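You operate a simulated robot arm through the tools that you are given. There is no shell and no other tool. Be economical: measure what you need, move in short steps, check, and stop when the job is done.

The job below is to be done with a simulated robot arm. You get a single attempt, and the scene is never put back.

## Task
Stand both beaters back in the holes of the beater block.

Only the result counts: the job must be done as asked and must still hold three seconds after the hand-in. Knocking over, shifting, dropping, spilling or breaking anything else fails it.

## Robot
A 6-joint arm with a two-finger parallel gripper, fixed in place. Base frame: the origin is at the foot of the arm, x ahead of it, y to its left, z up. Lengths are in mm, angles in degrees, forces in N, time in s.
With the tool pointing down near the work surface it reaches from about 140 to 740 mm from the base axis. Its first joint turns from -166.0 to 166.0 degrees. Payload 3.91 kg.
The tool frame sits at the grasp point between the pads (the TCP): z along the fingers, y along the line on which they close. The tips reach 30 mm beyond it. The gripper opens to 110 mm. The fingers are 20 mm wide and 10 mm thick; the gripper's body (48 by 112 mm) begins 55 mm behind the TCP.
Orientation is told as [roll, pitch, yaw] about the base's x, y, z axes, in that order, counted from this pose: with the fingers straight down and closing along the base's y, the tool's x points along the base's -x, its y along +y and its z along -z.

## Interface
- The arm moves only by the tool move_arm. Its argument "targets" is a list of rows, each a list of 3 entries, a list of its own where there are three numbers: the turn, a rotation vector about the tool's x, y, z in units of 90 degrees (1.0 is 90 degrees), then the shift along the tool's x, y, z in units of 100 mm (1.0 is 100 mm), then the gripper command, from -1 (fully open) to 1 (shut), values between in proportion. In form: [[[wx, wy, wz], [x, y, z], gripper], ...]. A call has 1 to 20 rows; each row is the pose to reach, as a shift and turn from the pose commanded when the call began, along the tool's axes at that moment. A call with a number of a shift or a turn outside -1 to 1 is refused whole. A row lasts 0.2 s, in which the tool goes at most 50 mm and 8.6 degrees; a call with a longer step from one row to the next is refused whole, and so is a gripper value outside its range. A pose out of reach is approached as far as the arm can. The call stops where the force on the tool passes 40 N (or 10 N more than at its start, if that is more) or the arm is blocked; 0.2 s more then pass. Each finger travels about 45 mm/s and halts on what it meets, pressing with about 34 N; the grip force reading is that of the motor and also rises with nothing between the fingers. The clock runs only during rows and for 0.2 s after the last one: add rows that repeat a pose to give the fingers time. The reply holds the time, the measured pose of the TCP, the force on the tool along the base axes, the opening and the grip force, in the units named above and with some noise.
- Cameras (640 x 400 px; columns grow to the right, rows downward): "scene" is fixed at [50, 651.3, 1742.3]; the picture's right is [-0.65, -0.76, 0.00], its down [-0.48, 0.41, -0.78] and it looks along [0.59, -0.50, -0.63] (base axes); focal length 325 px, centre (320, 200). "wrist" rides on the gripper at [-36, 0, -57] in the tool frame; the picture's right is [0.00, -1.00, 0.00], its down [0.97, 0.00, -0.24] and it looks along [0.24, 0.00, 0.97] (tool axes); focal length 218 px, centre (320, 200). There is no depth. A picture from a camera that has moved, and an enlarged one, comes with that camera's place and axes in the base frame and with its lens.
- get_image(camera): a new picture of that camera. The clock stands still meanwhile.
- move_column(by): slides the trunk up (or, below 0, down) by that many mm; the arm rides with it, the base frame stays. It gives what a move gives, with no picture.
- close_up(camera, box): a new picture of the part [left, top, right, bottom] of that camera's present view, enlarged. The clock stands still meanwhile.
- finish_job(): hands the job in; it is judged then, once.

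Work in short steps. Places have to be worked out from the pictures, the camera data and where the tool is seen: move nearer, look again, correct. Check each grasp and each placing, and mend what went wrong. You have 120 turns and 76 pictures in all, those below and enlarged ones among them. Open the gripper and draw the arm clear of the work before you hand the job in, unless the task says otherwise; then end with one line.

The tools are called as name(argument=value, ...) on one line, values as JSON. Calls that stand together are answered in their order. move_arm: Moves the arm, as the interface text tells. Its arguments: {"type":"object","properties":{"targets":{"type":"array","items":{"type":"array"}}},"required":["targets"]} The other tools are called the same way: move_column (by) slides the trunk up or down; get_image (camera) takes a picture; close_up (camera, box) takes an enlarged picture of a part of a camera's view; finish_job () hands the job in.

At the start:

```text
t: 0.0
tool_pos: [322.9, 21.8, 1323.0]
tool_rot: [0.0, -0.1, 0.0]
wrist_force: [0.1, 0.4, -0.4]
grip_width: 109.9
finger_force: 0.0
trunk travel left (down, up): [-525.0, 65.0]
```

scene: 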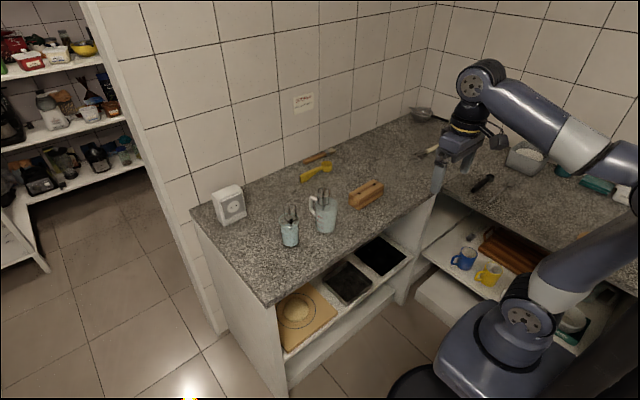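
wrist: 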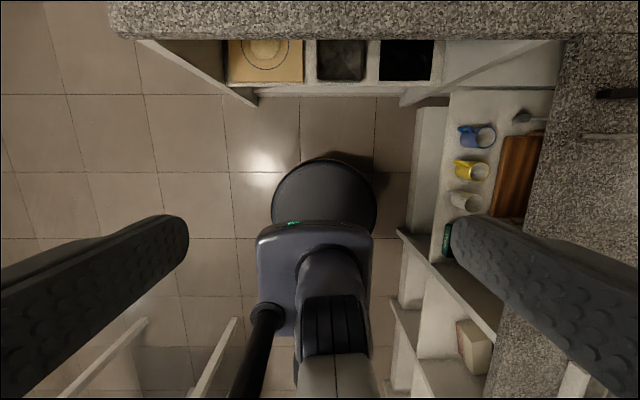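

I start by enlarging the scene picture to identify the beaters and the block.

close_up(camera="scene", box=[200, 130, 420, 268])

close_up(camera="scene", box=[380, 90, 640, 252])

```text
2.90 times, centred on (310, 199) of scene
camera zoom: at [50.0, 651.3, 1742.3], right [-0.65, -0.76, 0.0], down [-0.48, 0.41, -0.78], along [0.59, -0.5, -0.63], focal length 942 px, centre (349, 203)
```

zoom: 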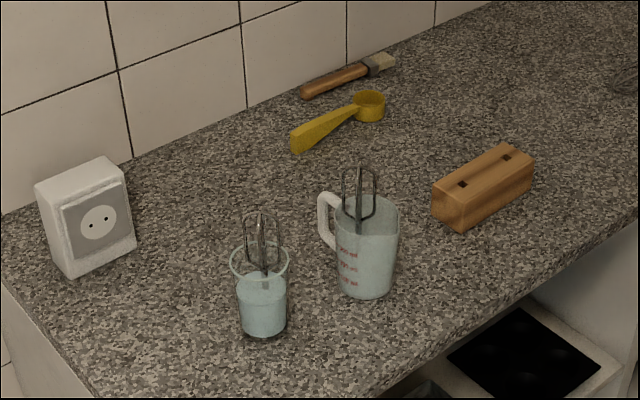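

```text
2.46 times, centred on (510, 171) of scene
camera zoom: at [50.0, 651.3, 1742.3], right [-0.65, -0.76, 0.0], down [-0.48, 0.41, -0.78], along [0.59, -0.5, -0.63], focal length 800 px, centre (-148, 271)
```

zoom: 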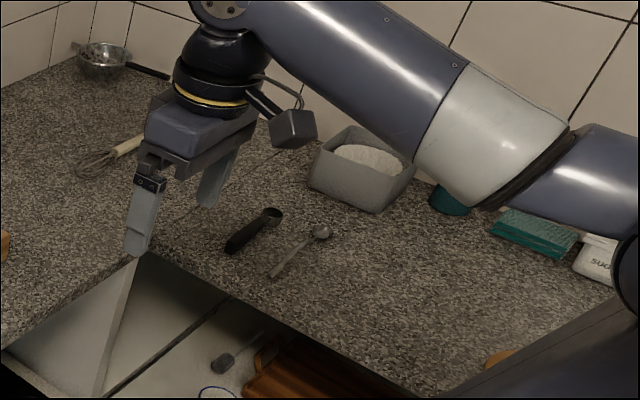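

The beaters stand loops-up in the glass (near x≈730, y≈210) and in the jug (≈730, 45). The block is near (720, -165). I move forward for a view from above.

move_arm(targets=[[[0, 0, 0], [-0.5, 0, 0], -1], [[0, 0, 0], [-1, 0, 0], -1]])

move_arm(targets=[[[0, 0, 0], [-0.5, 0, 0], -1], [[0, 0, 0], [-1, 0, 0], -1]])

move_arm(targets=[[[0, 0, 0], [-0.5, 0, 0], -1], [[0, 0, 0], [-1, 0, 0], -1]])

get_image(camera="wrist")

```text
t: 0.6
tool_pos: [425.8, 20.7, 1321.4]
tool_rot: [0.0, 0.1, 0.0]
wrist_force: [-0.1, 0.3, -0.1]
grip_width: 109.9
finger_force: 0.1
trunk travel left (down, up): [-525.0, 65.0]
```

```text
t: 1.2
tool_pos: [528.4, 20.9, 1322.2]
tool_rot: [-0.1, 0.1, 0.1]
wrist_force: [0.4, -0.8, -0.1]
grip_width: 110.3
finger_force: 0.1
trunk travel left (down, up): [-525.0, 65.0]
```

```text
t: 1.8
tool_pos: [585.1, 23.1, 1297.3]
tool_rot: [-0.1, -0.2, 0.0]
wrist_force: [-0.1, -0.2, -0.8]
grip_width: 109.9
finger_force: 0.1
out of reach, approached as far as the arm can: row 1, 2
trunk travel left (down, up): [-525.0, 65.0]
```

```text
71 pictures are left
camera wrist: at [620.8, 22.8, 1354.7], right [0.0, -1.0, 0.0], down [-0.97, 0.0, 0.24], along [-0.24, 0.0, -0.97], focal length 218 px, centre (320, 200)
```

wrist: 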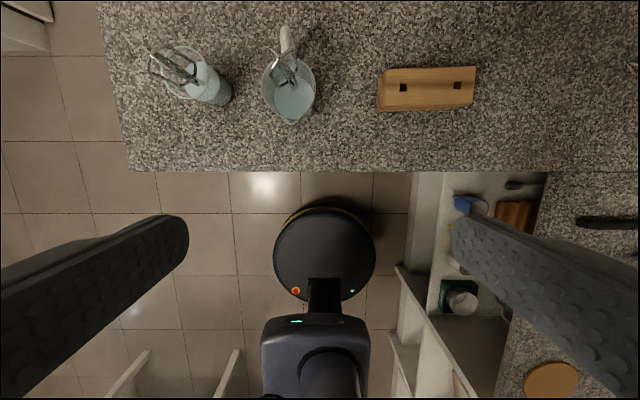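

Both beaters and the block are visible. I raise the trunk for reach and look closer.

move_column(by=65)

close_up(camera="wrist", box=[120, 20, 344, 160])

close_up(camera="wrist", box=[360, 40, 504, 130])

close_up(camera="scene", box=[260, 175, 360, 255])

```text
t: 2.8
tool_pos: [585.0, 23.6, 1362.1]
tool_rot: [0.0, -0.2, 0.0]
wrist_force: [0.0, 0.6, -0.1]
grip_width: 109.9
finger_force: 0.0
trunk travel left (down, up): [-590.0, 0.0]
```

```text
2.86 times, centred on (232, 90) of wrist
camera zoom: at [621.1, 22.8, 1419.4], right [0.0, -1.0, 0.0], down [-0.97, 0.0, 0.24], along [-0.24, 0.0, -0.97], focal length 624 px, centre (571, 514)
```

zoom: 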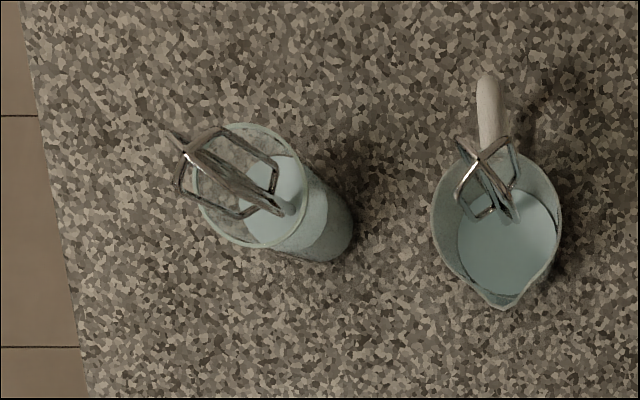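

```text
4.44 times, centred on (432, 85) of wrist
camera zoom: at [621.1, 22.8, 1419.4], right [0.0, -1.0, 0.0], down [-0.97, 0.0, 0.24], along [-0.24, 0.0, -0.97], focal length 970 px, centre (-178, 711)
```

zoom: 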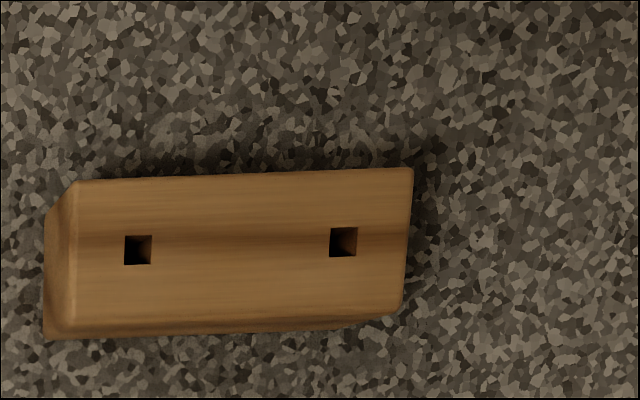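

```text
5.00 times, centred on (310, 215) of scene
camera zoom: at [50.0, 651.3, 1742.3], right [-0.65, -0.76, 0.0], down [-0.48, 0.41, -0.78], along [0.59, -0.5, -0.63], focal length 1624 px, centre (370, 125)
```

zoom: 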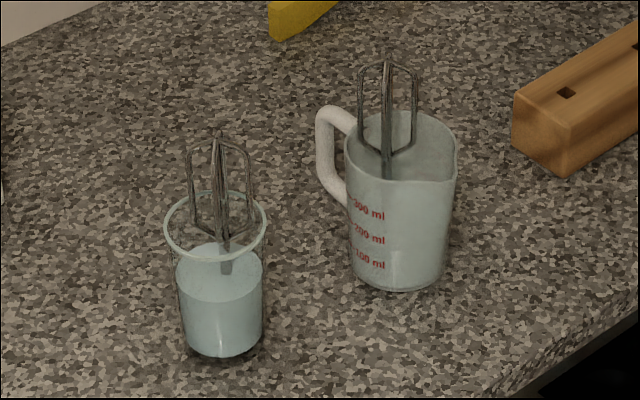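

Triangulated: the jug beater is near (718, 67), loops z≈990–1073. The glass beater is near (722, 207), loops z≈990–1082. The block holes are near (716, -117) and (720, -208), top z≈955. A vertical tool won't reach that far at lifting height, so I pitch the gripper to horizontal, pointing +x, while descending.

move_arm(targets=[[[0, -0.09, 0], [0, 0, 0.09], -1], [[0, -0.18, 0], [0, 0, 0.18], -1], [[0, -0.27, 0], [0, 0, 0.27], -1], [[0, -0.36, 0], [0, 0, 0.36], -1], [[0, -0.45, 0], [0, 0, 0.45], -1], [[0, -0.54, 0], [0, 0, 0.54], -1], [[0, -0.63, 0], [0, 0, 0.63], -1], [[0, -0.72, 0], [0, 0, 0.72], -1], [[0, -0.81, 0], [0, 0, 0.81], -1], [[0, -0.9, 0], [0, 0, 0.9], -1], [[0, -0.95, 0], [0, 0, 0.95], -1], [[0, -1, 0], [0, 0, 1], -1]])

get_image(camera="wrist")

```text
t: 5.4
tool_pos: [584.1, 22.5, 1262.0]
tool_rot: [178.2, -89.7, -178.3]
wrist_force: [0.4, -0.6, 0.2]
grip_width: 110.1
finger_force: 0.0
out of reach, approached as far as the arm can: row 9, 10
trunk travel left (down, up): [-590.0, 0.0]
```

```text
67 pictures are left
camera wrist: at [528.1, 22.4, 1297.8], right [0.0, -1.0, 0.0], down [-0.24, 0.0, -0.97], along [0.97, 0.0, -0.24], focal length 218 px, centre (320, 200)
```

wrist: 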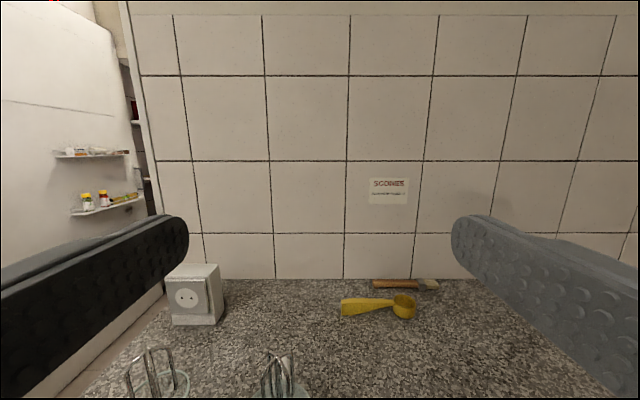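

Horizontal now (tool x = down, z = +x). I move down and sideways to y≈66, backing off in x a little for a good view.

move_arm(targets=[[[0, 0, 0], [0.4, 0.2, -0.1], -1], [[0, 0, 0], [0.8, 0.43, -0.2], -1], [[0, 0, 0], [1, 0.43, -0.2], -1]])

move_arm(targets=[[[0, 0, 0], [0.4, 0, 0], -1], [[0, 0, 0], [0.8, 0, 0], -1]])

get_image(camera="wrist")

get_image(camera="scene")

```text
t: 6.2
tool_pos: [566.0, 63.1, 1160.5]
tool_rot: [-177.4, -89.9, 177.3]
wrist_force: [-0.5, -0.6, 0.4]
grip_width: 110.0
finger_force: 0.0
trunk travel left (down, up): [-590.0, 0.0]
```

```text
t: 6.8
tool_pos: [563.2, 64.9, 1080.2]
tool_rot: [176.5, -89.8, -176.3]
wrist_force: [0.0, -0.5, 0.4]
grip_width: 109.9
finger_force: 0.0
trunk travel left (down, up): [-590.0, 0.0]
```

```text
66 pictures are left
camera wrist: at [507.9, 65.3, 1115.7], right [0.0, -1.0, 0.0], down [-0.24, 0.0, -0.97], along [0.97, 0.0, -0.24], focal length 218 px, centre (320, 200)
```

wrist: 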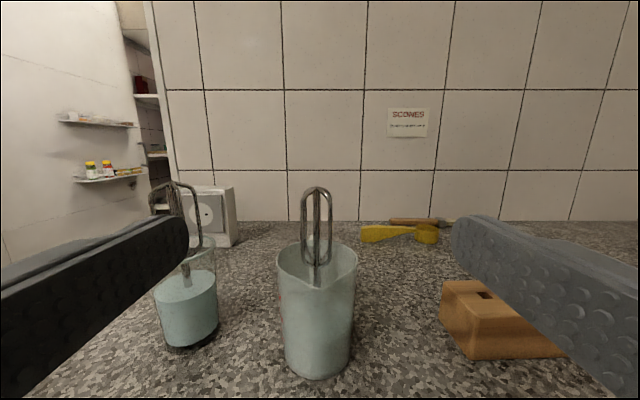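

```text
65 pictures are left
```

scene: 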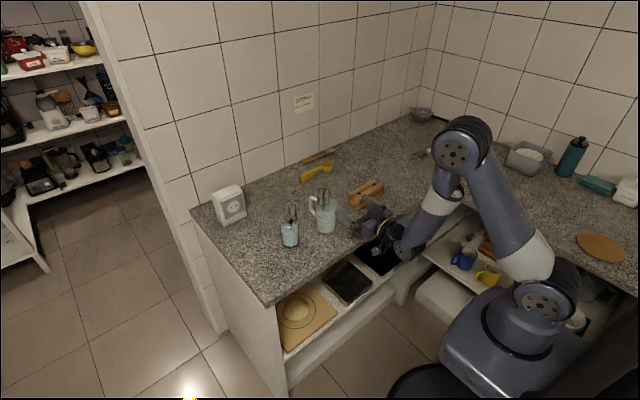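

close_up(camera="wrist", box=[240, 170, 400, 270])

close_up(camera="wrist", box=[130, 170, 290, 270])

```text
4.00 times, centred on (320, 220) of wrist
camera zoom: at [507.9, 65.3, 1115.7], right [0.0, -1.0, 0.0], down [-0.24, 0.0, -0.97], along [0.97, 0.0, -0.24], focal length 873 px, centre (320, 120)
```

zoom: 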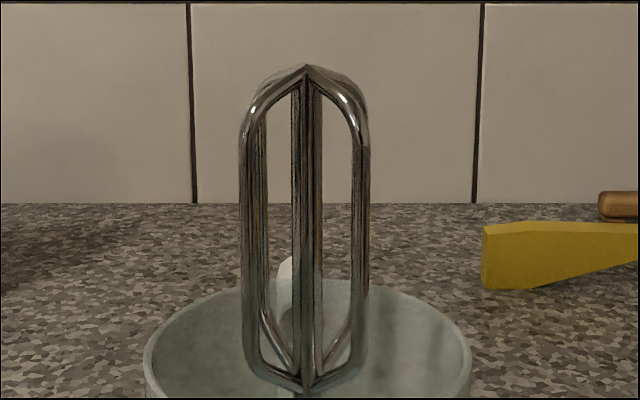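

```text
4.00 times, centred on (210, 220) of wrist
camera zoom: at [507.9, 65.3, 1115.7], right [0.0, -1.0, 0.0], down [-0.24, 0.0, -0.97], along [0.97, 0.0, -0.24], focal length 873 px, centre (760, 120)
```

zoom: 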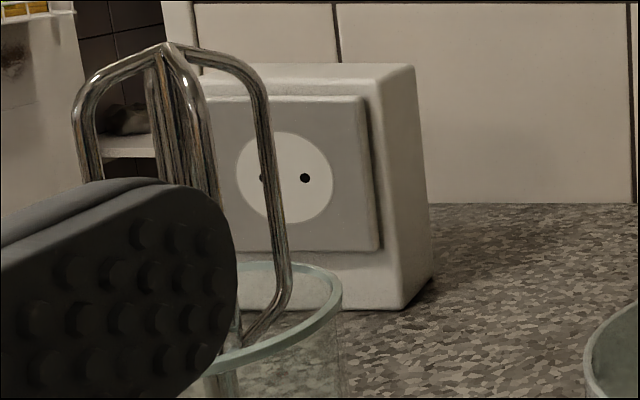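

The jug beater is upright, centred at y≈69 and about 31 mm across. Its wires pair up left and right, which suits closing along y. I go to y 69, z 1042 and advance to x≈660.

move_arm(targets=[[[0, 0, 0], [0.38, 0.04, 0], -1], [[0, 0, 0], [0.38, 0.04, 0.3], -1], [[0, 0, 0], [0.38, 0.04, 0.6], -1], [[0, 0, 0], [0.38, 0.04, 0.97], -1]])

get_image(camera="wrist")

close_up(camera="scene", box=[260, 165, 400, 255])

```text
t: 7.8
tool_pos: [663.3, 70.5, 1044.7]
tool_rot: [-173.2, -89.8, 173.1]
wrist_force: [0.1, 0.4, 1.1]
grip_width: 110.1
finger_force: 0.1
trunk travel left (down, up): [-590.0, 0.0]
```

```text
62 pictures are left
camera wrist: at [606.7, 70.2, 1081.1], right [0.0, -1.0, 0.0], down [-0.24, 0.0, -0.97], along [0.97, 0.0, -0.24], focal length 218 px, centre (320, 200)
```

wrist: 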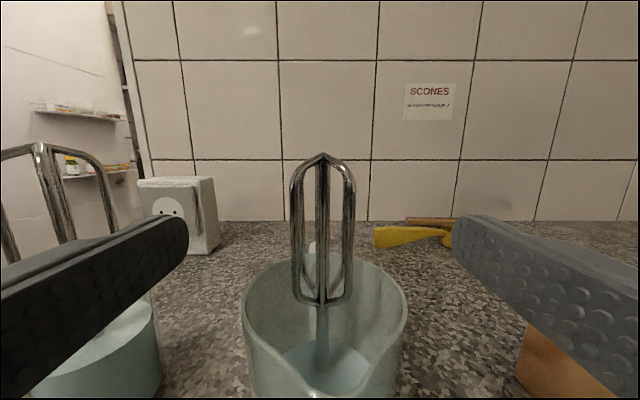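

```text
4.44 times, centred on (330, 210) of scene
camera zoom: at [50.0, 651.3, 1742.3], right [-0.65, -0.76, 0.0], down [-0.48, 0.41, -0.78], along [0.59, -0.5, -0.63], focal length 1444 px, centre (276, 156)
```

zoom: 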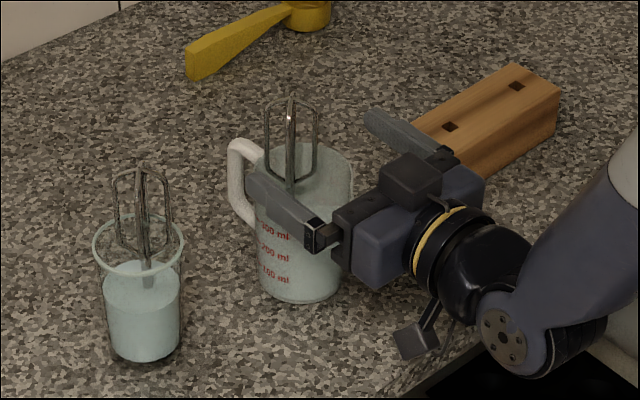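

Alignment is good, with the beater axis at about x 717, y 69. I advance the last 53 mm and close.

move_arm(targets=[[[0, 0, 0], [0, -0.01, 0.27], -1], [[0, 0, 0], [0, -0.01, 0.535], -1], [[0, 0, 0], [0, -0.01, 0.535], -1]])

move_arm(targets=[[[0, 0, 0], [0, 0, 0], 0], [[0, 0, 0], [0, 0, 0], 0.2], [[0, 0, 0], [0, 0, 0], 0.2], [[0, 0, 0], [0, 0, 0], 0.2], [[0, 0, 0], [0, 0, 0], 0.2]])

get_image(camera="wrist")

```text
t: 8.6
tool_pos: [715.6, 67.6, 1044.8]
tool_rot: [176.2, -89.8, -176.2]
wrist_force: [0.6, -0.9, -1.2]
grip_width: 109.8
finger_force: 0.0
trunk travel left (down, up): [-590.0, 0.0]
```

```text
t: 9.8
tool_pos: [715.3, 66.6, 1043.8]
tool_rot: [178.0, -89.9, -178.0]
wrist_force: [-0.3, 0.7, -0.1]
grip_width: 44.0
finger_force: 0.0
trunk travel left (down, up): [-590.0, 0.0]
```

```text
60 pictures are left
camera wrist: at [659.0, 67.3, 1080.8], right [0.0, -1.0, 0.0], down [-0.24, 0.0, -0.97], along [0.97, 0.0, -0.24], focal length 218 px, centre (320, 200)
```

wrist: 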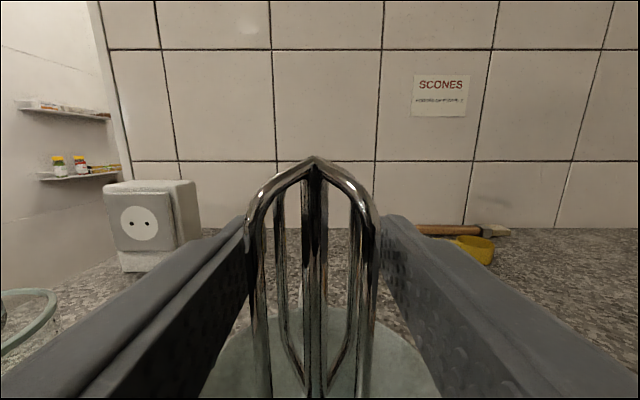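

The beater sits centred between the pads at 44 mm opening. I nudge +1.5 mm in y and close fully.

move_arm(targets=[[[0, 0, 0], [0, 0.015, 0], 0.3], [[0, 0, 0], [0, 0.015, 0], 0.5], [[0, 0, 0], [0, 0.015, 0], 1], [[0, 0, 0], [0, 0.015, 0], 1], [[0, 0, 0], [0, 0.015, 0], 1]])

close_up(camera="wrist", box=[200, 120, 440, 270])

close_up(camera="scene", box=[260, 165, 400, 255])

```text
t: 11.0
tool_pos: [716.3, 69.8, 1044.5]
tool_rot: [177.6, -89.8, -177.5]
wrist_force: [0.5, 0.5, 0.9]
grip_width: 30.4
finger_force: 34.2
trunk travel left (down, up): [-590.0, 0.0]
```

```text
2.67 times, centred on (320, 195) of wrist
camera zoom: at [659.4, 69.2, 1080.6], right [0.0, -1.0, 0.0], down [-0.24, 0.0, -0.97], along [0.97, 0.0, -0.24], focal length 582 px, centre (320, 213)
```

zoom: 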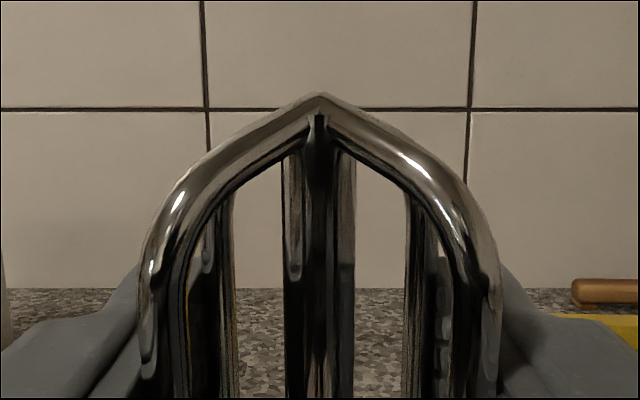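

```text
4.44 times, centred on (330, 210) of scene
camera zoom: at [50.0, 651.3, 1742.3], right [-0.65, -0.76, 0.0], down [-0.48, 0.41, -0.78], along [0.59, -0.5, -0.63], focal length 1444 px, centre (276, 156)
```

zoom: 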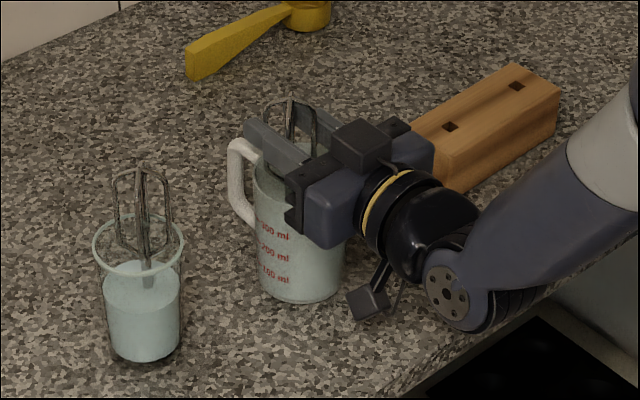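

Held at 30.4 mm with 34 N. I lift slowly and straight up by 90 mm, then check.

move_arm(targets=[[[0, 0, 0], [-0.05, 0, 0], 1], [[0, 0, 0], [-0.15, 0, 0], 1], [[0, 0, 0], [-0.3, 0, 0], 1], [[0, 0, 0], [-0.45, 0, 0], 1], [[0, 0, 0], [-0.6, 0, 0], 1], [[0, 0, 0], [-0.75, 0, 0], 1], [[0, 0, 0], [-0.9, 0, 0], 1]])

close_up(camera="scene", box=[260, 155, 400, 245])

```text
t: 12.6
tool_pos: [716.7, 71.1, 1134.1]
tool_rot: [-176.9, -89.9, 176.8]
wrist_force: [0.2, -0.5, -0.1]
grip_width: 30.4
finger_force: 34.0
trunk travel left (down, up): [-590.0, 0.0]
```

```text
4.44 times, centred on (330, 200) of scene
camera zoom: at [50.0, 651.3, 1742.3], right [-0.65, -0.76, 0.0], down [-0.48, 0.41, -0.78], along [0.59, -0.5, -0.63], focal length 1444 px, centre (276, 200)
```

zoom: 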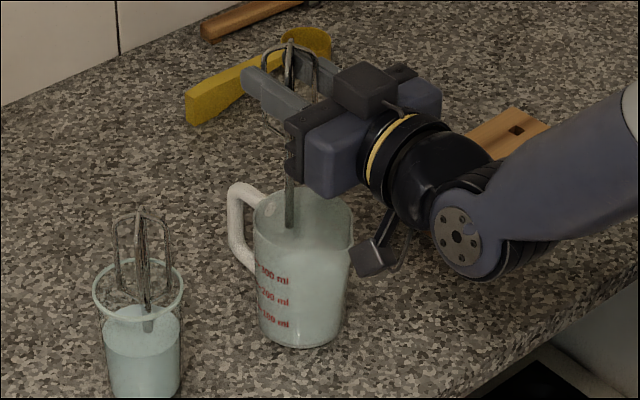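

The beater is rising with the hand and the jug has not moved. I lift another 70 mm to clear the rim, then look.

move_arm(targets=[[[0, 0, 0], [-0.2, 0, 0], 1], [[0, 0, 0], [-0.4, 0, 0], 1], [[0, 0, 0], [-0.6, 0, 0], 1], [[0, 0, 0], [-0.7, 0, 0], 1]])

close_up(camera="scene", box=[260, 155, 400, 245])

```text
t: 13.6
tool_pos: [715.3, 70.8, 1202.9]
tool_rot: [170.2, -89.9, -170.3]
wrist_force: [0.3, 1.0, -0.7]
grip_width: 30.0
finger_force: 33.9
trunk travel left (down, up): [-590.0, 0.0]
```

```text
4.44 times, centred on (330, 200) of scene
camera zoom: at [50.0, 651.3, 1742.3], right [-0.65, -0.76, 0.0], down [-0.48, 0.41, -0.78], along [0.59, -0.5, -0.63], focal length 1444 px, centre (276, 200)
```

zoom: 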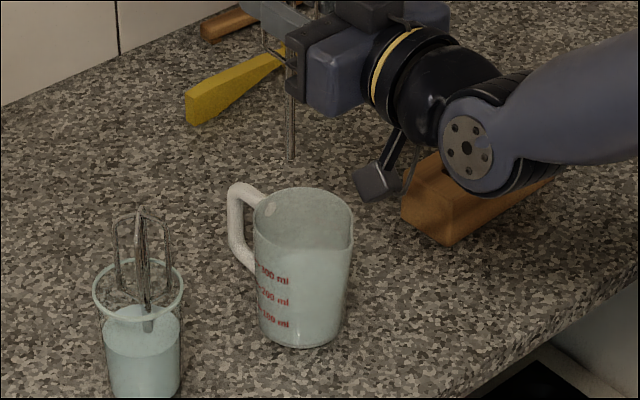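

The stem tip is clear at z≈1063, 140 mm below the TCP. I traverse towards the far hole at y≈-210.

move_arm(targets=[[[0, 0, 0], [0, -0.3, 0], 1], [[0, 0, 0], [0, -0.6, 0], 1], [[0, 0, 0], [0, -0.95, 0], 1]])

move_arm(targets=[[[0, 0, 0], [0, -0.3, 0], 1], [[0, 0, 0], [0, -0.6, 0], 1], [[0, 0, 0], [0, -0.95, 0], 1]])

move_arm(targets=[[[0, 0, 0], [0, -0.3, 0], 1], [[0, 0, 0], [0, -0.6, 0], 1], [[0, 0, 0], [0, -0.92, 0], 1]])

get_image(camera="scene")

close_up(camera="scene", box=[330, 140, 420, 215])

```text
t: 14.4
tool_pos: [715.2, -24.6, 1203.8]
tool_rot: [166.6, -89.8, -166.5]
wrist_force: [0.6, 0.1, -0.6]
grip_width: 30.1
finger_force: 34.0
trunk travel left (down, up): [-590.0, 0.0]
```

```text
t: 15.2
tool_pos: [714.9, -119.2, 1203.6]
tool_rot: [179.8, -89.8, -179.8]
wrist_force: [0.0, 0.7, -0.5]
grip_width: 30.1
finger_force: 34.0
trunk travel left (down, up): [-590.0, 0.0]
```

```text
t: 16.0
tool_pos: [717.4, -210.5, 1203.9]
tool_rot: [161.2, -89.8, -161.2]
wrist_force: [-0.6, -0.1, -0.2]
grip_width: 30.3
finger_force: 33.7
trunk travel left (down, up): [-590.0, 0.0]
```

```text
55 pictures are left
```

scene: 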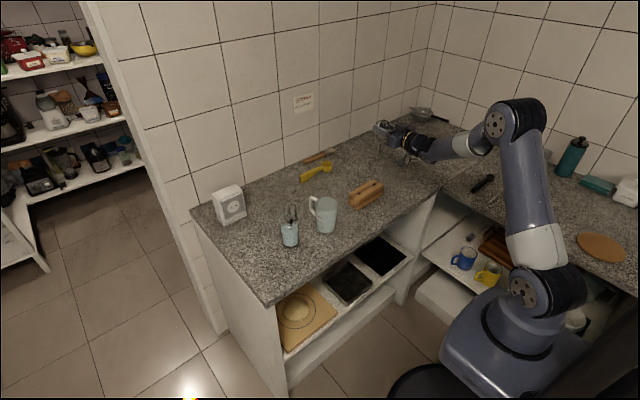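

```text
5.33 times, centred on (375, 178) of scene
camera zoom: at [50.0, 651.3, 1742.3], right [-0.65, -0.76, 0.0], down [-0.48, 0.41, -0.78], along [0.59, -0.5, -0.63], focal length 1733 px, centre (27, 320)
```

zoom: 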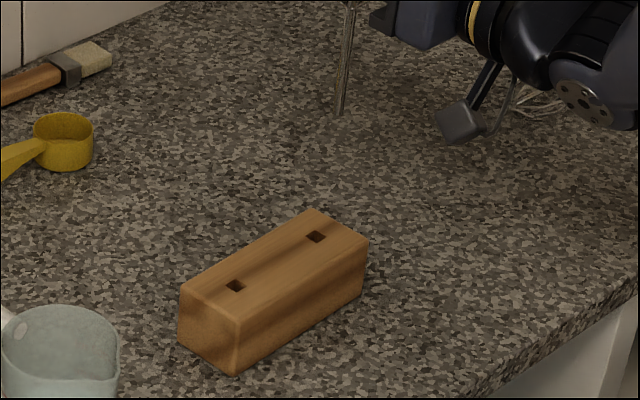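

The scene view shows both the stem tip and the far hole. Comparing them, the tip needs about +2 mm in x and +4 mm in y. I descend 85 mm with that correction and re-check.

move_arm(targets=[[[0, 0, 0], [0.25, 0.04, 0.02], 1], [[0, 0, 0], [0.5, 0.04, 0.02], 1], [[0, 0, 0], [0.7, 0.04, 0.02], 1], [[0, 0, 0], [0.85, 0.04, 0.02], 1], [[0, 0, 0], [0.85, 0.04, 0.02], 1]])

close_up(camera="scene", box=[360, 165, 400, 190])

get_image(camera="wrist")

```text
t: 17.2
tool_pos: [720.5, -207.0, 1119.0]
tool_rot: [178.1, -89.8, -178.0]
wrist_force: [0.4, 0.0, -0.3]
grip_width: 30.2
finger_force: 34.4
trunk travel left (down, up): [-590.0, 0.0]
```

```text
16.00 times, centred on (380, 178) of scene
camera zoom: at [50.0, 651.3, 1742.3], right [-0.65, -0.76, 0.0], down [-0.48, 0.41, -0.78], along [0.59, -0.5, -0.63], focal length 5198 px, centre (-640, 560)
```

zoom: 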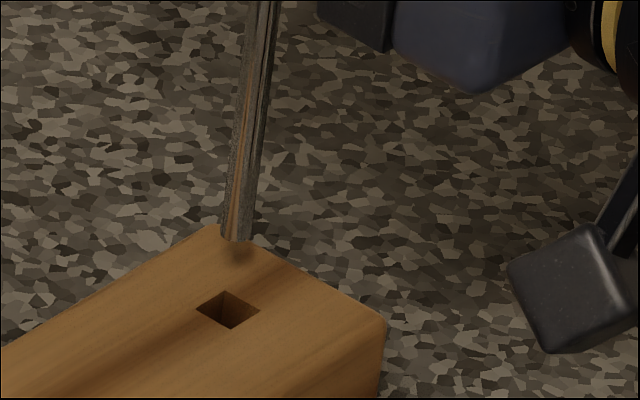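

```text
52 pictures are left
camera wrist: at [662.6, -207.5, 1154.7], right [0.0, -1.0, 0.0], down [-0.24, 0.0, -0.97], along [0.97, 0.0, -0.24], focal length 218 px, centre (320, 200)
```

wrist: 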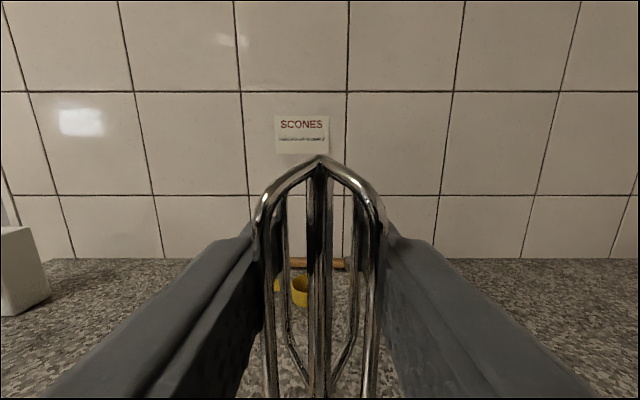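

The tip is nearly in line: hole centre is at (228, 309) and the tip should land at about (226, 310–316). I lower 16 mm and look again.

move_arm(targets=[[[0, 0, 0], [0.08, 0, 0], 1], [[0, 0, 0], [0.16, 0, 0], 1], [[0, 0, 0], [0.16, 0, 0], 1]])

close_up(camera="scene", box=[360, 165, 400, 190])

```text
t: 18.0
tool_pos: [719.0, -207.0, 1103.5]
tool_rot: [-180.0, -89.8, 179.9]
wrist_force: [-0.1, -0.3, -0.8]
grip_width: 30.1
finger_force: 33.9
trunk travel left (down, up): [-590.0, 0.0]
```

```text
16.00 times, centred on (380, 178) of scene
camera zoom: at [50.0, 651.3, 1742.3], right [-0.65, -0.76, 0.0], down [-0.48, 0.41, -0.78], along [0.59, -0.5, -0.63], focal length 5198 px, centre (-640, 560)
```

zoom: 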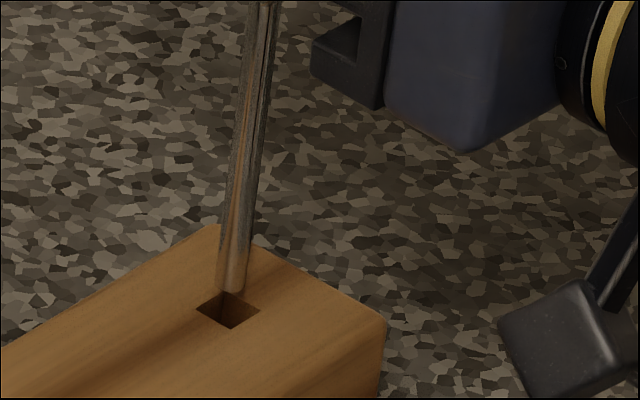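

It is horizontally aligned within 1 mm. I lower 6 mm more in small steps and check the image and the force.

move_arm(targets=[[[0, 0, 0], [0.03, 0, 0], 1], [[0, 0, 0], [0.06, 0, 0], 1], [[0, 0, 0], [0.06, 0, 0], 1]])

close_up(camera="scene", box=[364, 170, 388, 185])

```text
t: 18.8
tool_pos: [718.8, -208.0, 1097.8]
tool_rot: [177.0, -89.8, -177.1]
wrist_force: [0.6, -0.1, -0.3]
grip_width: 30.2
finger_force: 33.6
trunk travel left (down, up): [-590.0, 0.0]
```

```text
16.00 times, centred on (376, 178) of scene
camera zoom: at [50.0, 651.3, 1742.3], right [-0.65, -0.76, 0.0], down [-0.48, 0.41, -0.78], along [0.59, -0.5, -0.63], focal length 5198 px, centre (-576, 560)
```

zoom: 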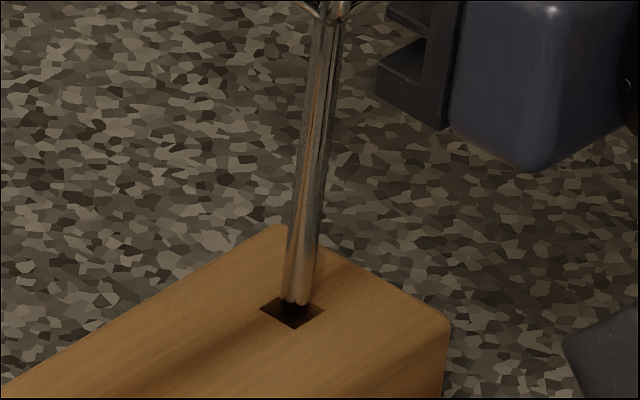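

move_arm(targets=[[[0, 0, 0], [0.015, 0.005, 0], 1], [[0, 0, 0], [0.03, 0.005, 0], 1], [[0, 0, 0], [0.03, 0.005, 0], 1]])

close_up(camera="scene", box=[368, 173, 384, 183])

```text
t: 19.6
tool_pos: [719.6, -207.9, 1093.9]
tool_rot: [174.8, -89.8, -174.8]
wrist_force: [-0.3, -0.1, 0.0]
grip_width: 30.2
finger_force: 34.3
trunk travel left (down, up): [-590.0, 0.0]
```

```text
16.00 times, centred on (376, 178) of scene
camera zoom: at [50.0, 651.3, 1742.3], right [-0.65, -0.76, 0.0], down [-0.48, 0.41, -0.78], along [0.59, -0.5, -0.63], focal length 5198 px, centre (-576, 552)
```

zoom: 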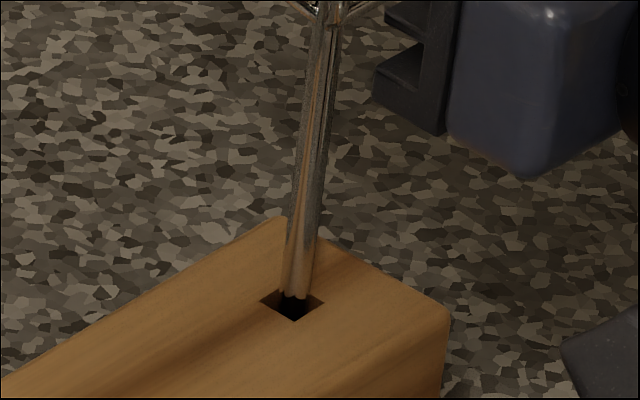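

move_arm(targets=[[[0, 0, 0], [0.02, 0, 0], 1], [[0, 0, 0], [0.04, 0, 0], 1], [[0, 0, 0], [0.04, 0, 0], 1]])

close_up(camera="scene", box=[368, 173, 384, 183])

close_up(camera="wrist", box=[200, 120, 440, 270])

```text
t: 20.4
tool_pos: [717.2, -206.6, 1091.8]
tool_rot: [175.3, -89.8, -175.3]
wrist_force: [-0.1, -0.1, -1.7]
grip_width: 30.2
finger_force: 34.1
trunk travel left (down, up): [-590.0, 0.0]
```

```text
16.00 times, centred on (376, 178) of scene
camera zoom: at [50.0, 651.3, 1742.3], right [-0.65, -0.76, 0.0], down [-0.48, 0.41, -0.78], along [0.59, -0.5, -0.63], focal length 5198 px, centre (-576, 552)
```

zoom: 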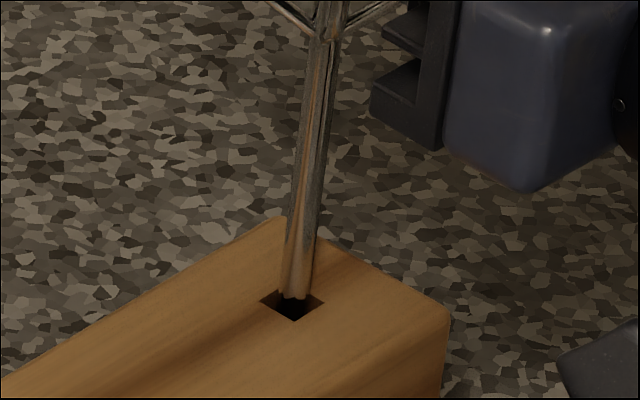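

```text
2.67 times, centred on (320, 195) of wrist
camera zoom: at [661.5, -207.2, 1126.6], right [0.0, -1.0, 0.0], down [-0.24, 0.0, -0.97], along [0.97, 0.0, -0.24], focal length 582 px, centre (320, 213)
```

zoom: 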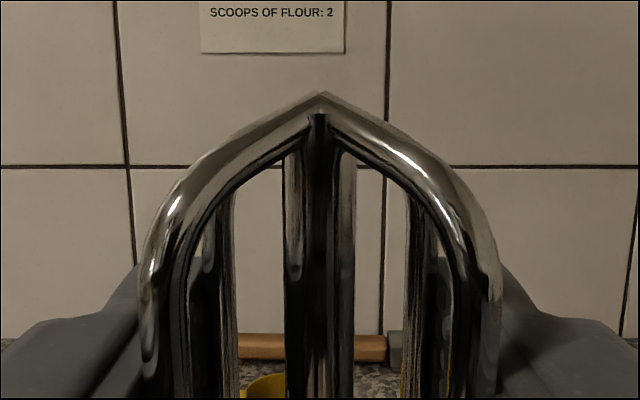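

The grip has not slipped and the loops are lower, so the tip seems to be entering. The stem looks slightly towards the back of the hole. I lower 4 mm more with a 1 mm shift towards the camera, watching the force.

move_arm(targets=[[[0, 0, 0], [0, 0.006, -0.008], 1], [[0, 0, 0], [0.02, 0.006, -0.008], 1], [[0, 0, 0], [0.04, 0.006, -0.008], 1], [[0, 0, 0], [0.04, 0.006, -0.008], 1]])

close_up(camera="scene", box=[368, 173, 384, 183])

```text
t: 21.4
tool_pos: [717.9, -206.2, 1086.6]
tool_rot: [179.7, -89.8, -179.7]
wrist_force: [-0.2, -0.2, -0.1]
grip_width: 30.1
finger_force: 34.1
trunk travel left (down, up): [-590.0, 0.0]
```

```text
16.00 times, centred on (376, 178) of scene
camera zoom: at [50.0, 651.3, 1742.3], right [-0.65, -0.76, 0.0], down [-0.48, 0.41, -0.78], along [0.59, -0.5, -0.63], focal length 5198 px, centre (-576, 552)
```

zoom: 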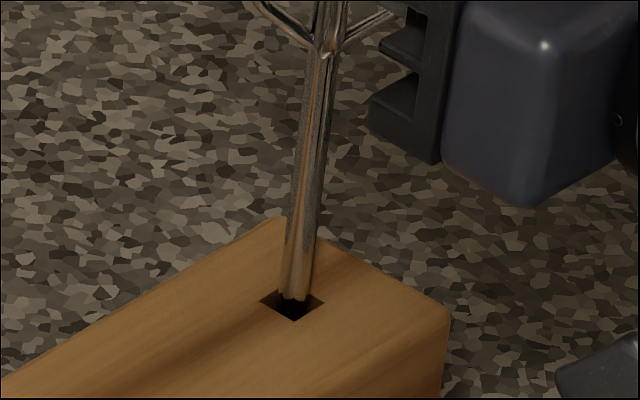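

It is confirmed in the hole: the loops drop while the stem's entry point stays put. I continue down 24 mm gently.

move_arm(targets=[[[0, 0, 0], [0.04, 0, 0], 1], [[0, 0, 0], [0.08, 0, 0], 1], [[0, 0, 0], [0.12, 0, 0], 1], [[0, 0, 0], [0.16, 0, 0], 1], [[0, 0, 0], [0.2, 0, 0], 1], [[0, 0, 0], [0.24, 0, 0], 1], [[0, 0, 0], [0.24, 0, 0], 1]])

close_up(camera="scene", box=[352, 160, 400, 190])

```text
t: 23.0
tool_pos: [716.7, -206.9, 1061.9]
tool_rot: [174.1, -89.8, -174.1]
wrist_force: [0.4, 0.1, -0.9]
grip_width: 30.3
finger_force: 34.4
trunk travel left (down, up): [-590.0, 0.0]
```

```text
13.33 times, centred on (376, 175) of scene
camera zoom: at [50.0, 651.3, 1742.3], right [-0.65, -0.76, 0.0], down [-0.48, 0.41, -0.78], along [0.59, -0.5, -0.63], focal length 4332 px, centre (-427, 533)
```

zoom: 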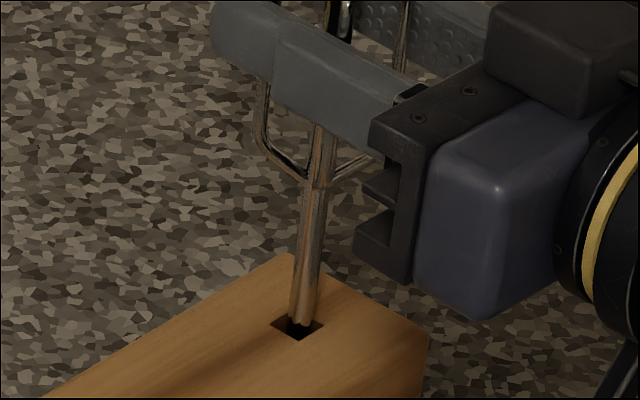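

Still free, tip at about z 922. I continue in fine steps until it meets the bottom.

move_arm(targets=[[[0, 0, 0], [0.02, 0, 0], 1], [[0, 0, 0], [0.04, 0, 0], 1], [[0, 0, 0], [0.06, 0, 0], 1], [[0, 0, 0], [0.08, 0, 0], 1], [[0, 0, 0], [0.1, 0, 0], 1]])

move_arm(targets=[[[0, 0, 0], [0.01, 0, 0], 1], [[0, 0, 0], [0.02, 0, 0], 1], [[0, 0, 0], [0.03, 0, 0], 1], [[0, 0, 0], [0.03, 0, 0], 1]])

```text
t: 24.2
tool_pos: [716.5, -206.5, 1051.4]
tool_rot: [179.9, -89.8, -179.9]
wrist_force: [-0.3, -0.2, -0.3]
grip_width: 30.1
finger_force: 34.2
trunk travel left (down, up): [-590.0, 0.0]
```

```text
t: 25.2
tool_pos: [718.1, -206.1, 1048.6]
tool_rot: [177.7, -89.8, -177.7]
wrist_force: [0.4, -0.2, -0.6]
grip_width: 30.5
finger_force: 34.0
trunk travel left (down, up): [-590.0, 0.0]
```

move_arm(targets=[[[0, 0, 0], [0.01, 0, 0], 1], [[0, 0, 0], [0.02, 0, 0], 1], [[0, 0, 0], [0.03, 0, 0], 1], [[0, 0, 0], [0.04, 0, 0], 1], [[0, 0, 0], [0.04, 0, 0], 1]])

close_up(camera="scene", box=[345, 150, 409, 190])

```text
t: 26.4
tool_pos: [717.3, -206.1, 1047.5]
tool_rot: [-171.7, -89.5, 171.8]
wrist_force: [0.8, -0.3, 13.0]
grip_width: 30.5
finger_force: 34.5
trunk travel left (down, up): [-590.0, 0.0]
```

```text
10.00 times, centred on (377, 170) of scene
camera zoom: at [50.0, 651.3, 1742.3], right [-0.65, -0.76, 0.0], down [-0.48, 0.41, -0.78], along [0.59, -0.5, -0.63], focal length 3249 px, centre (-250, 500)
```

zoom: 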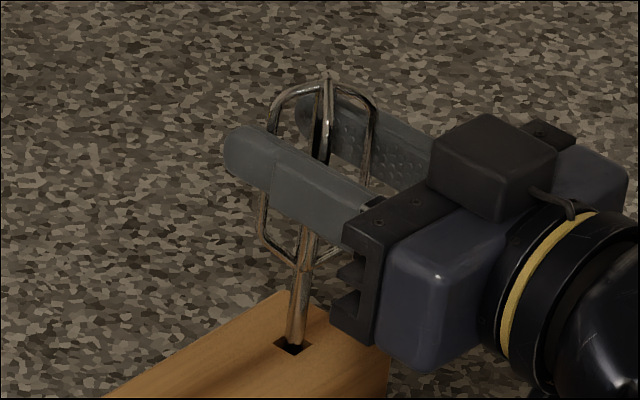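

It reached the hole floor with 13 N. I relax 3 mm upward and open to about 60 mm.

move_arm(targets=[[[0, 0, 0], [-0.03, 0, 0], 1], [[0, 0, 0], [-0.03, 0, 0], 0.3], [[0, 0, 0], [-0.03, 0, 0], 0], [[0, 0, 0], [-0.03, 0, 0], -0.1], [[0, 0, 0], [-0.03, 0, 0], -0.1], [[0, 0, 0], [-0.03, 0, 0], -0.1]])

get_image(camera="wrist")

close_up(camera="scene", box=[345, 150, 409, 190])

```text
t: 27.8
tool_pos: [718.0, -206.6, 1048.4]
tool_rot: [177.8, -89.8, -177.8]
wrist_force: [-1.3, 0.1, 0.0]
grip_width: 60.8
finger_force: 0.0
trunk travel left (down, up): [-590.0, 0.0]
```

```text
43 pictures are left
camera wrist: at [660.6, -207.0, 1084.6], right [0.0, -1.0, 0.0], down [-0.24, 0.0, -0.97], along [0.97, 0.0, -0.24], focal length 218 px, centre (320, 200)
```

wrist: 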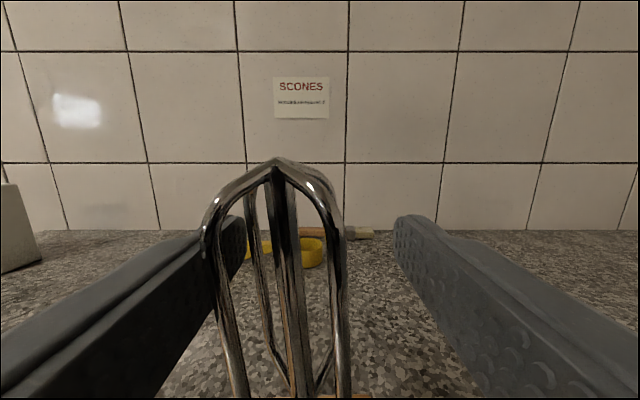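

```text
10.00 times, centred on (377, 170) of scene
camera zoom: at [50.0, 651.3, 1742.3], right [-0.65, -0.76, 0.0], down [-0.48, 0.41, -0.78], along [0.59, -0.5, -0.63], focal length 3249 px, centre (-250, 500)
```

zoom: 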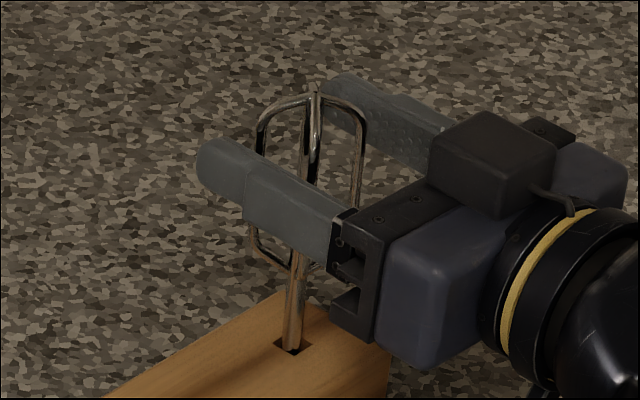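

It stands in the hole with a small lean (clearance) towards +y. I open a bit more, centre on it, and withdraw along -x.

move_arm(targets=[[[0, 0, 0], [0, 0.05, 0], -0.4], [[0, 0, 0], [0, 0.08, 0], -0.5], [[0, 0, 0], [0, 0.08, 0], -0.5], [[0, 0, 0], [0, 0.08, -0.2], -0.5], [[0, 0, 0], [0, 0.08, -0.5], -0.5], [[0, 0, 0], [0, 0.08, -1], -0.5]])

move_arm(targets=[[[0, 0, 0], [-0.2, 0, -0.2], -0.5], [[0, 0, 0], [-0.6, 0, -0.2], -0.7], [[0, 0, 0], [-1, 0, -0.2], -1]])

get_image(camera="wrist")

close_up(camera="scene", box=[330, 145, 410, 215])

```text
t: 29.2
tool_pos: [617.3, -199.7, 1048.9]
tool_rot: [-175.6, -89.8, 175.7]
wrist_force: [-0.8, 0.3, -0.6]
grip_width: 82.5
finger_force: 0.1
trunk travel left (down, up): [-590.0, 0.0]
```

```text
t: 30.0
tool_pos: [594.6, -199.7, 1147.3]
tool_rot: [168.9, -89.8, -168.9]
wrist_force: [0.0, 0.3, 0.6]
grip_width: 110.0
finger_force: 0.2
trunk travel left (down, up): [-590.0, 0.0]
```

```text
41 pictures are left
camera wrist: at [538.9, -200.3, 1185.0], right [0.0, -1.0, 0.0], down [-0.24, 0.0, -0.97], along [0.97, 0.0, -0.24], focal length 218 px, centre (320, 200)
```

wrist: 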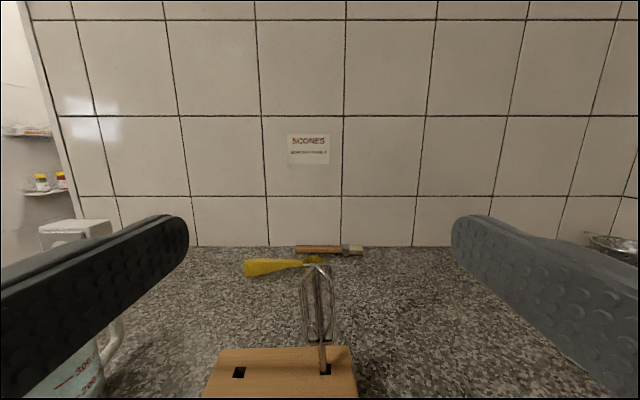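

```text
5.71 times, centred on (370, 180) of scene
camera zoom: at [50.0, 651.3, 1742.3], right [-0.65, -0.76, 0.0], down [-0.48, 0.41, -0.78], along [0.59, -0.5, -0.63], focal length 1856 px, centre (34, 314)
```

zoom: 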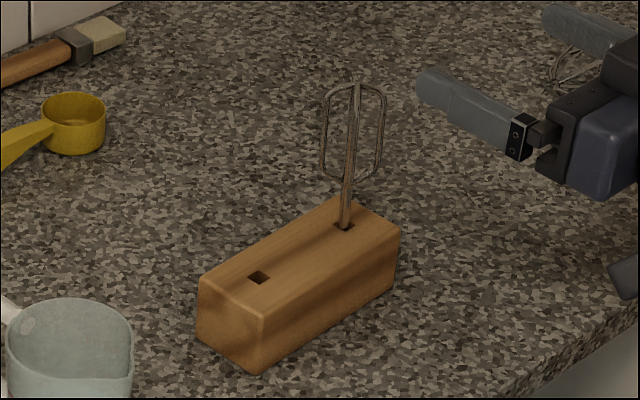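

The first beater stands in the far hole and the block has not shifted. I travel at height, well back, to the glass side.

move_arm(targets=[[[0, 0, 0], [0, 0.45, -0.1], -1], [[0, 0, 0], [0, 0.9, -0.2], -1], [[0, 0, 0], [0, 1, -0.2], -1]])

move_arm(targets=[[[0, 0, 0], [0, 0.45, 0], -1], [[0, 0, 0], [0, 0.9, 0], -1], [[0, 0, 0], [0, 1, 0], -1]])

move_arm(targets=[[[0, 0, 0], [0, 0.45, 0], -1], [[0, 0, 0], [0, 0.9, 0], -1], [[0, 0, 0], [0, 1, 0], -1]])

move_arm(targets=[[[0, 0, 0], [0.3, 0.45, 0], -1], [[0, 0, 0], [0.6, 0.9, 0], -1], [[0, 0, 0], [0.68, 1, 0], -1]])

get_image(camera="wrist")

close_up(camera="scene", box=[260, 190, 324, 254])

```text
t: 30.8
tool_pos: [576.9, -99.2, 1147.9]
tool_rot: [-177.8, -89.8, 177.8]
wrist_force: [0.4, -0.5, -0.1]
grip_width: 110.2
finger_force: 0.0
trunk travel left (down, up): [-590.0, 0.0]
```

```text
t: 31.6
tool_pos: [576.3, 1.1, 1145.7]
tool_rot: [-173.5, -89.8, 173.5]
wrist_force: [0.1, -0.1, 0.3]
grip_width: 110.2
finger_force: 0.0
trunk travel left (down, up): [-590.0, 0.0]
```

```text
t: 32.4
tool_pos: [576.1, 100.5, 1148.5]
tool_rot: [-170.9, -89.9, 170.7]
wrist_force: [-0.3, 0.9, -0.1]
grip_width: 109.9
finger_force: 0.1
trunk travel left (down, up): [-590.0, 0.0]
```

```text
refused: row 1 steps farther than a row can; nothing moved
```

```text
39 pictures are left
camera wrist: at [520.4, 100.3, 1185.2], right [0.0, -1.0, 0.0], down [-0.24, 0.0, -0.97], along [0.97, 0.0, -0.24], focal length 218 px, centre (320, 200)
```

wrist: 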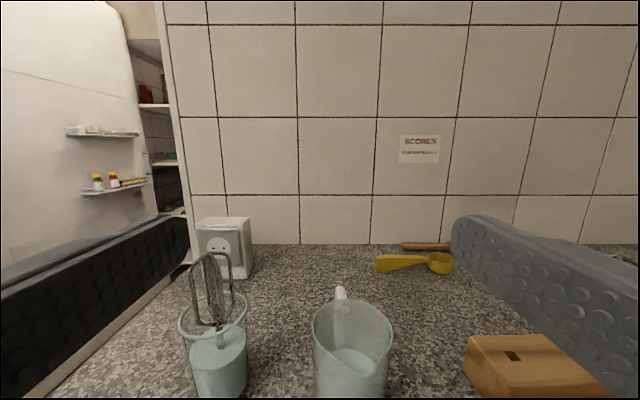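

```text
6.25 times, centred on (292, 222) of scene
camera zoom: at [50.0, 651.3, 1742.3], right [-0.65, -0.76, 0.0], down [-0.48, 0.41, -0.78], along [0.59, -0.5, -0.63], focal length 2030 px, centre (495, 62)
```

zoom: 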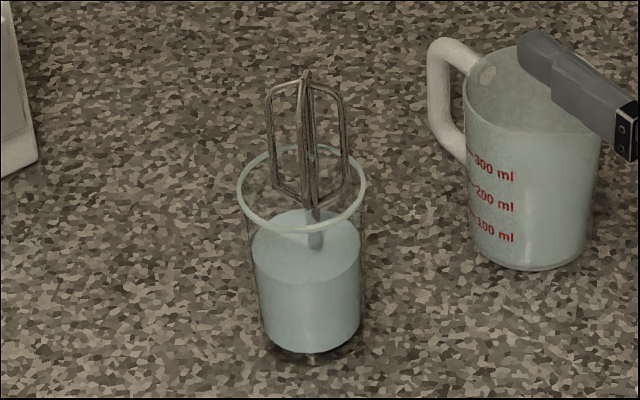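

move_arm(targets=[[[0, 0, 0], [0, 0.4, 0], -1], [[0, 0, 0], [0, 0.8, 0], -1], [[0, 0, 0], [0.2, 1, 0], -1], [[0, 0, 0], [0.6, 1, 0], -1]])

get_image(camera="wrist")

close_up(camera="wrist", box=[240, 170, 400, 290])

```text
t: 33.4
tool_pos: [578.7, 198.9, 1089.0]
tool_rot: [178.9, -89.9, -179.0]
wrist_force: [-0.4, 0.1, 0.1]
grip_width: 110.2
finger_force: 0.0
trunk travel left (down, up): [-590.0, 0.0]
```

```text
37 pictures are left
camera wrist: at [521.3, 199.2, 1125.1], right [0.0, -1.0, 0.0], down [-0.24, 0.0, -0.97], along [0.97, 0.0, -0.24], focal length 218 px, centre (320, 200)
```

wrist: 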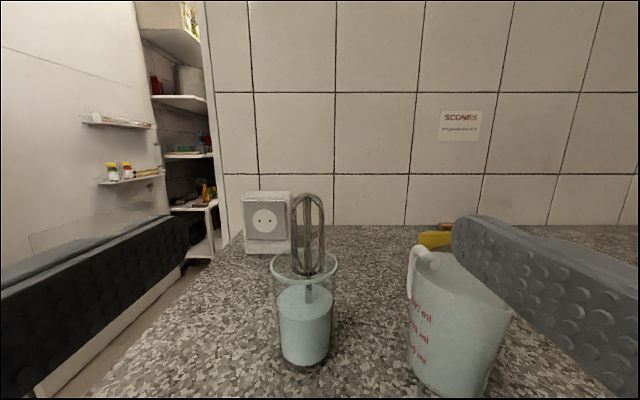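

```text
3.33 times, centred on (320, 230) of wrist
camera zoom: at [521.3, 199.2, 1125.1], right [0.0, -1.0, 0.0], down [-0.24, 0.0, -0.97], along [0.97, 0.0, -0.24], focal length 728 px, centre (320, 100)
```

zoom: 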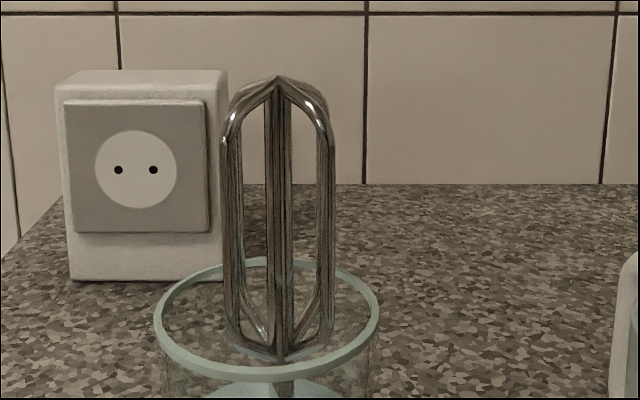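

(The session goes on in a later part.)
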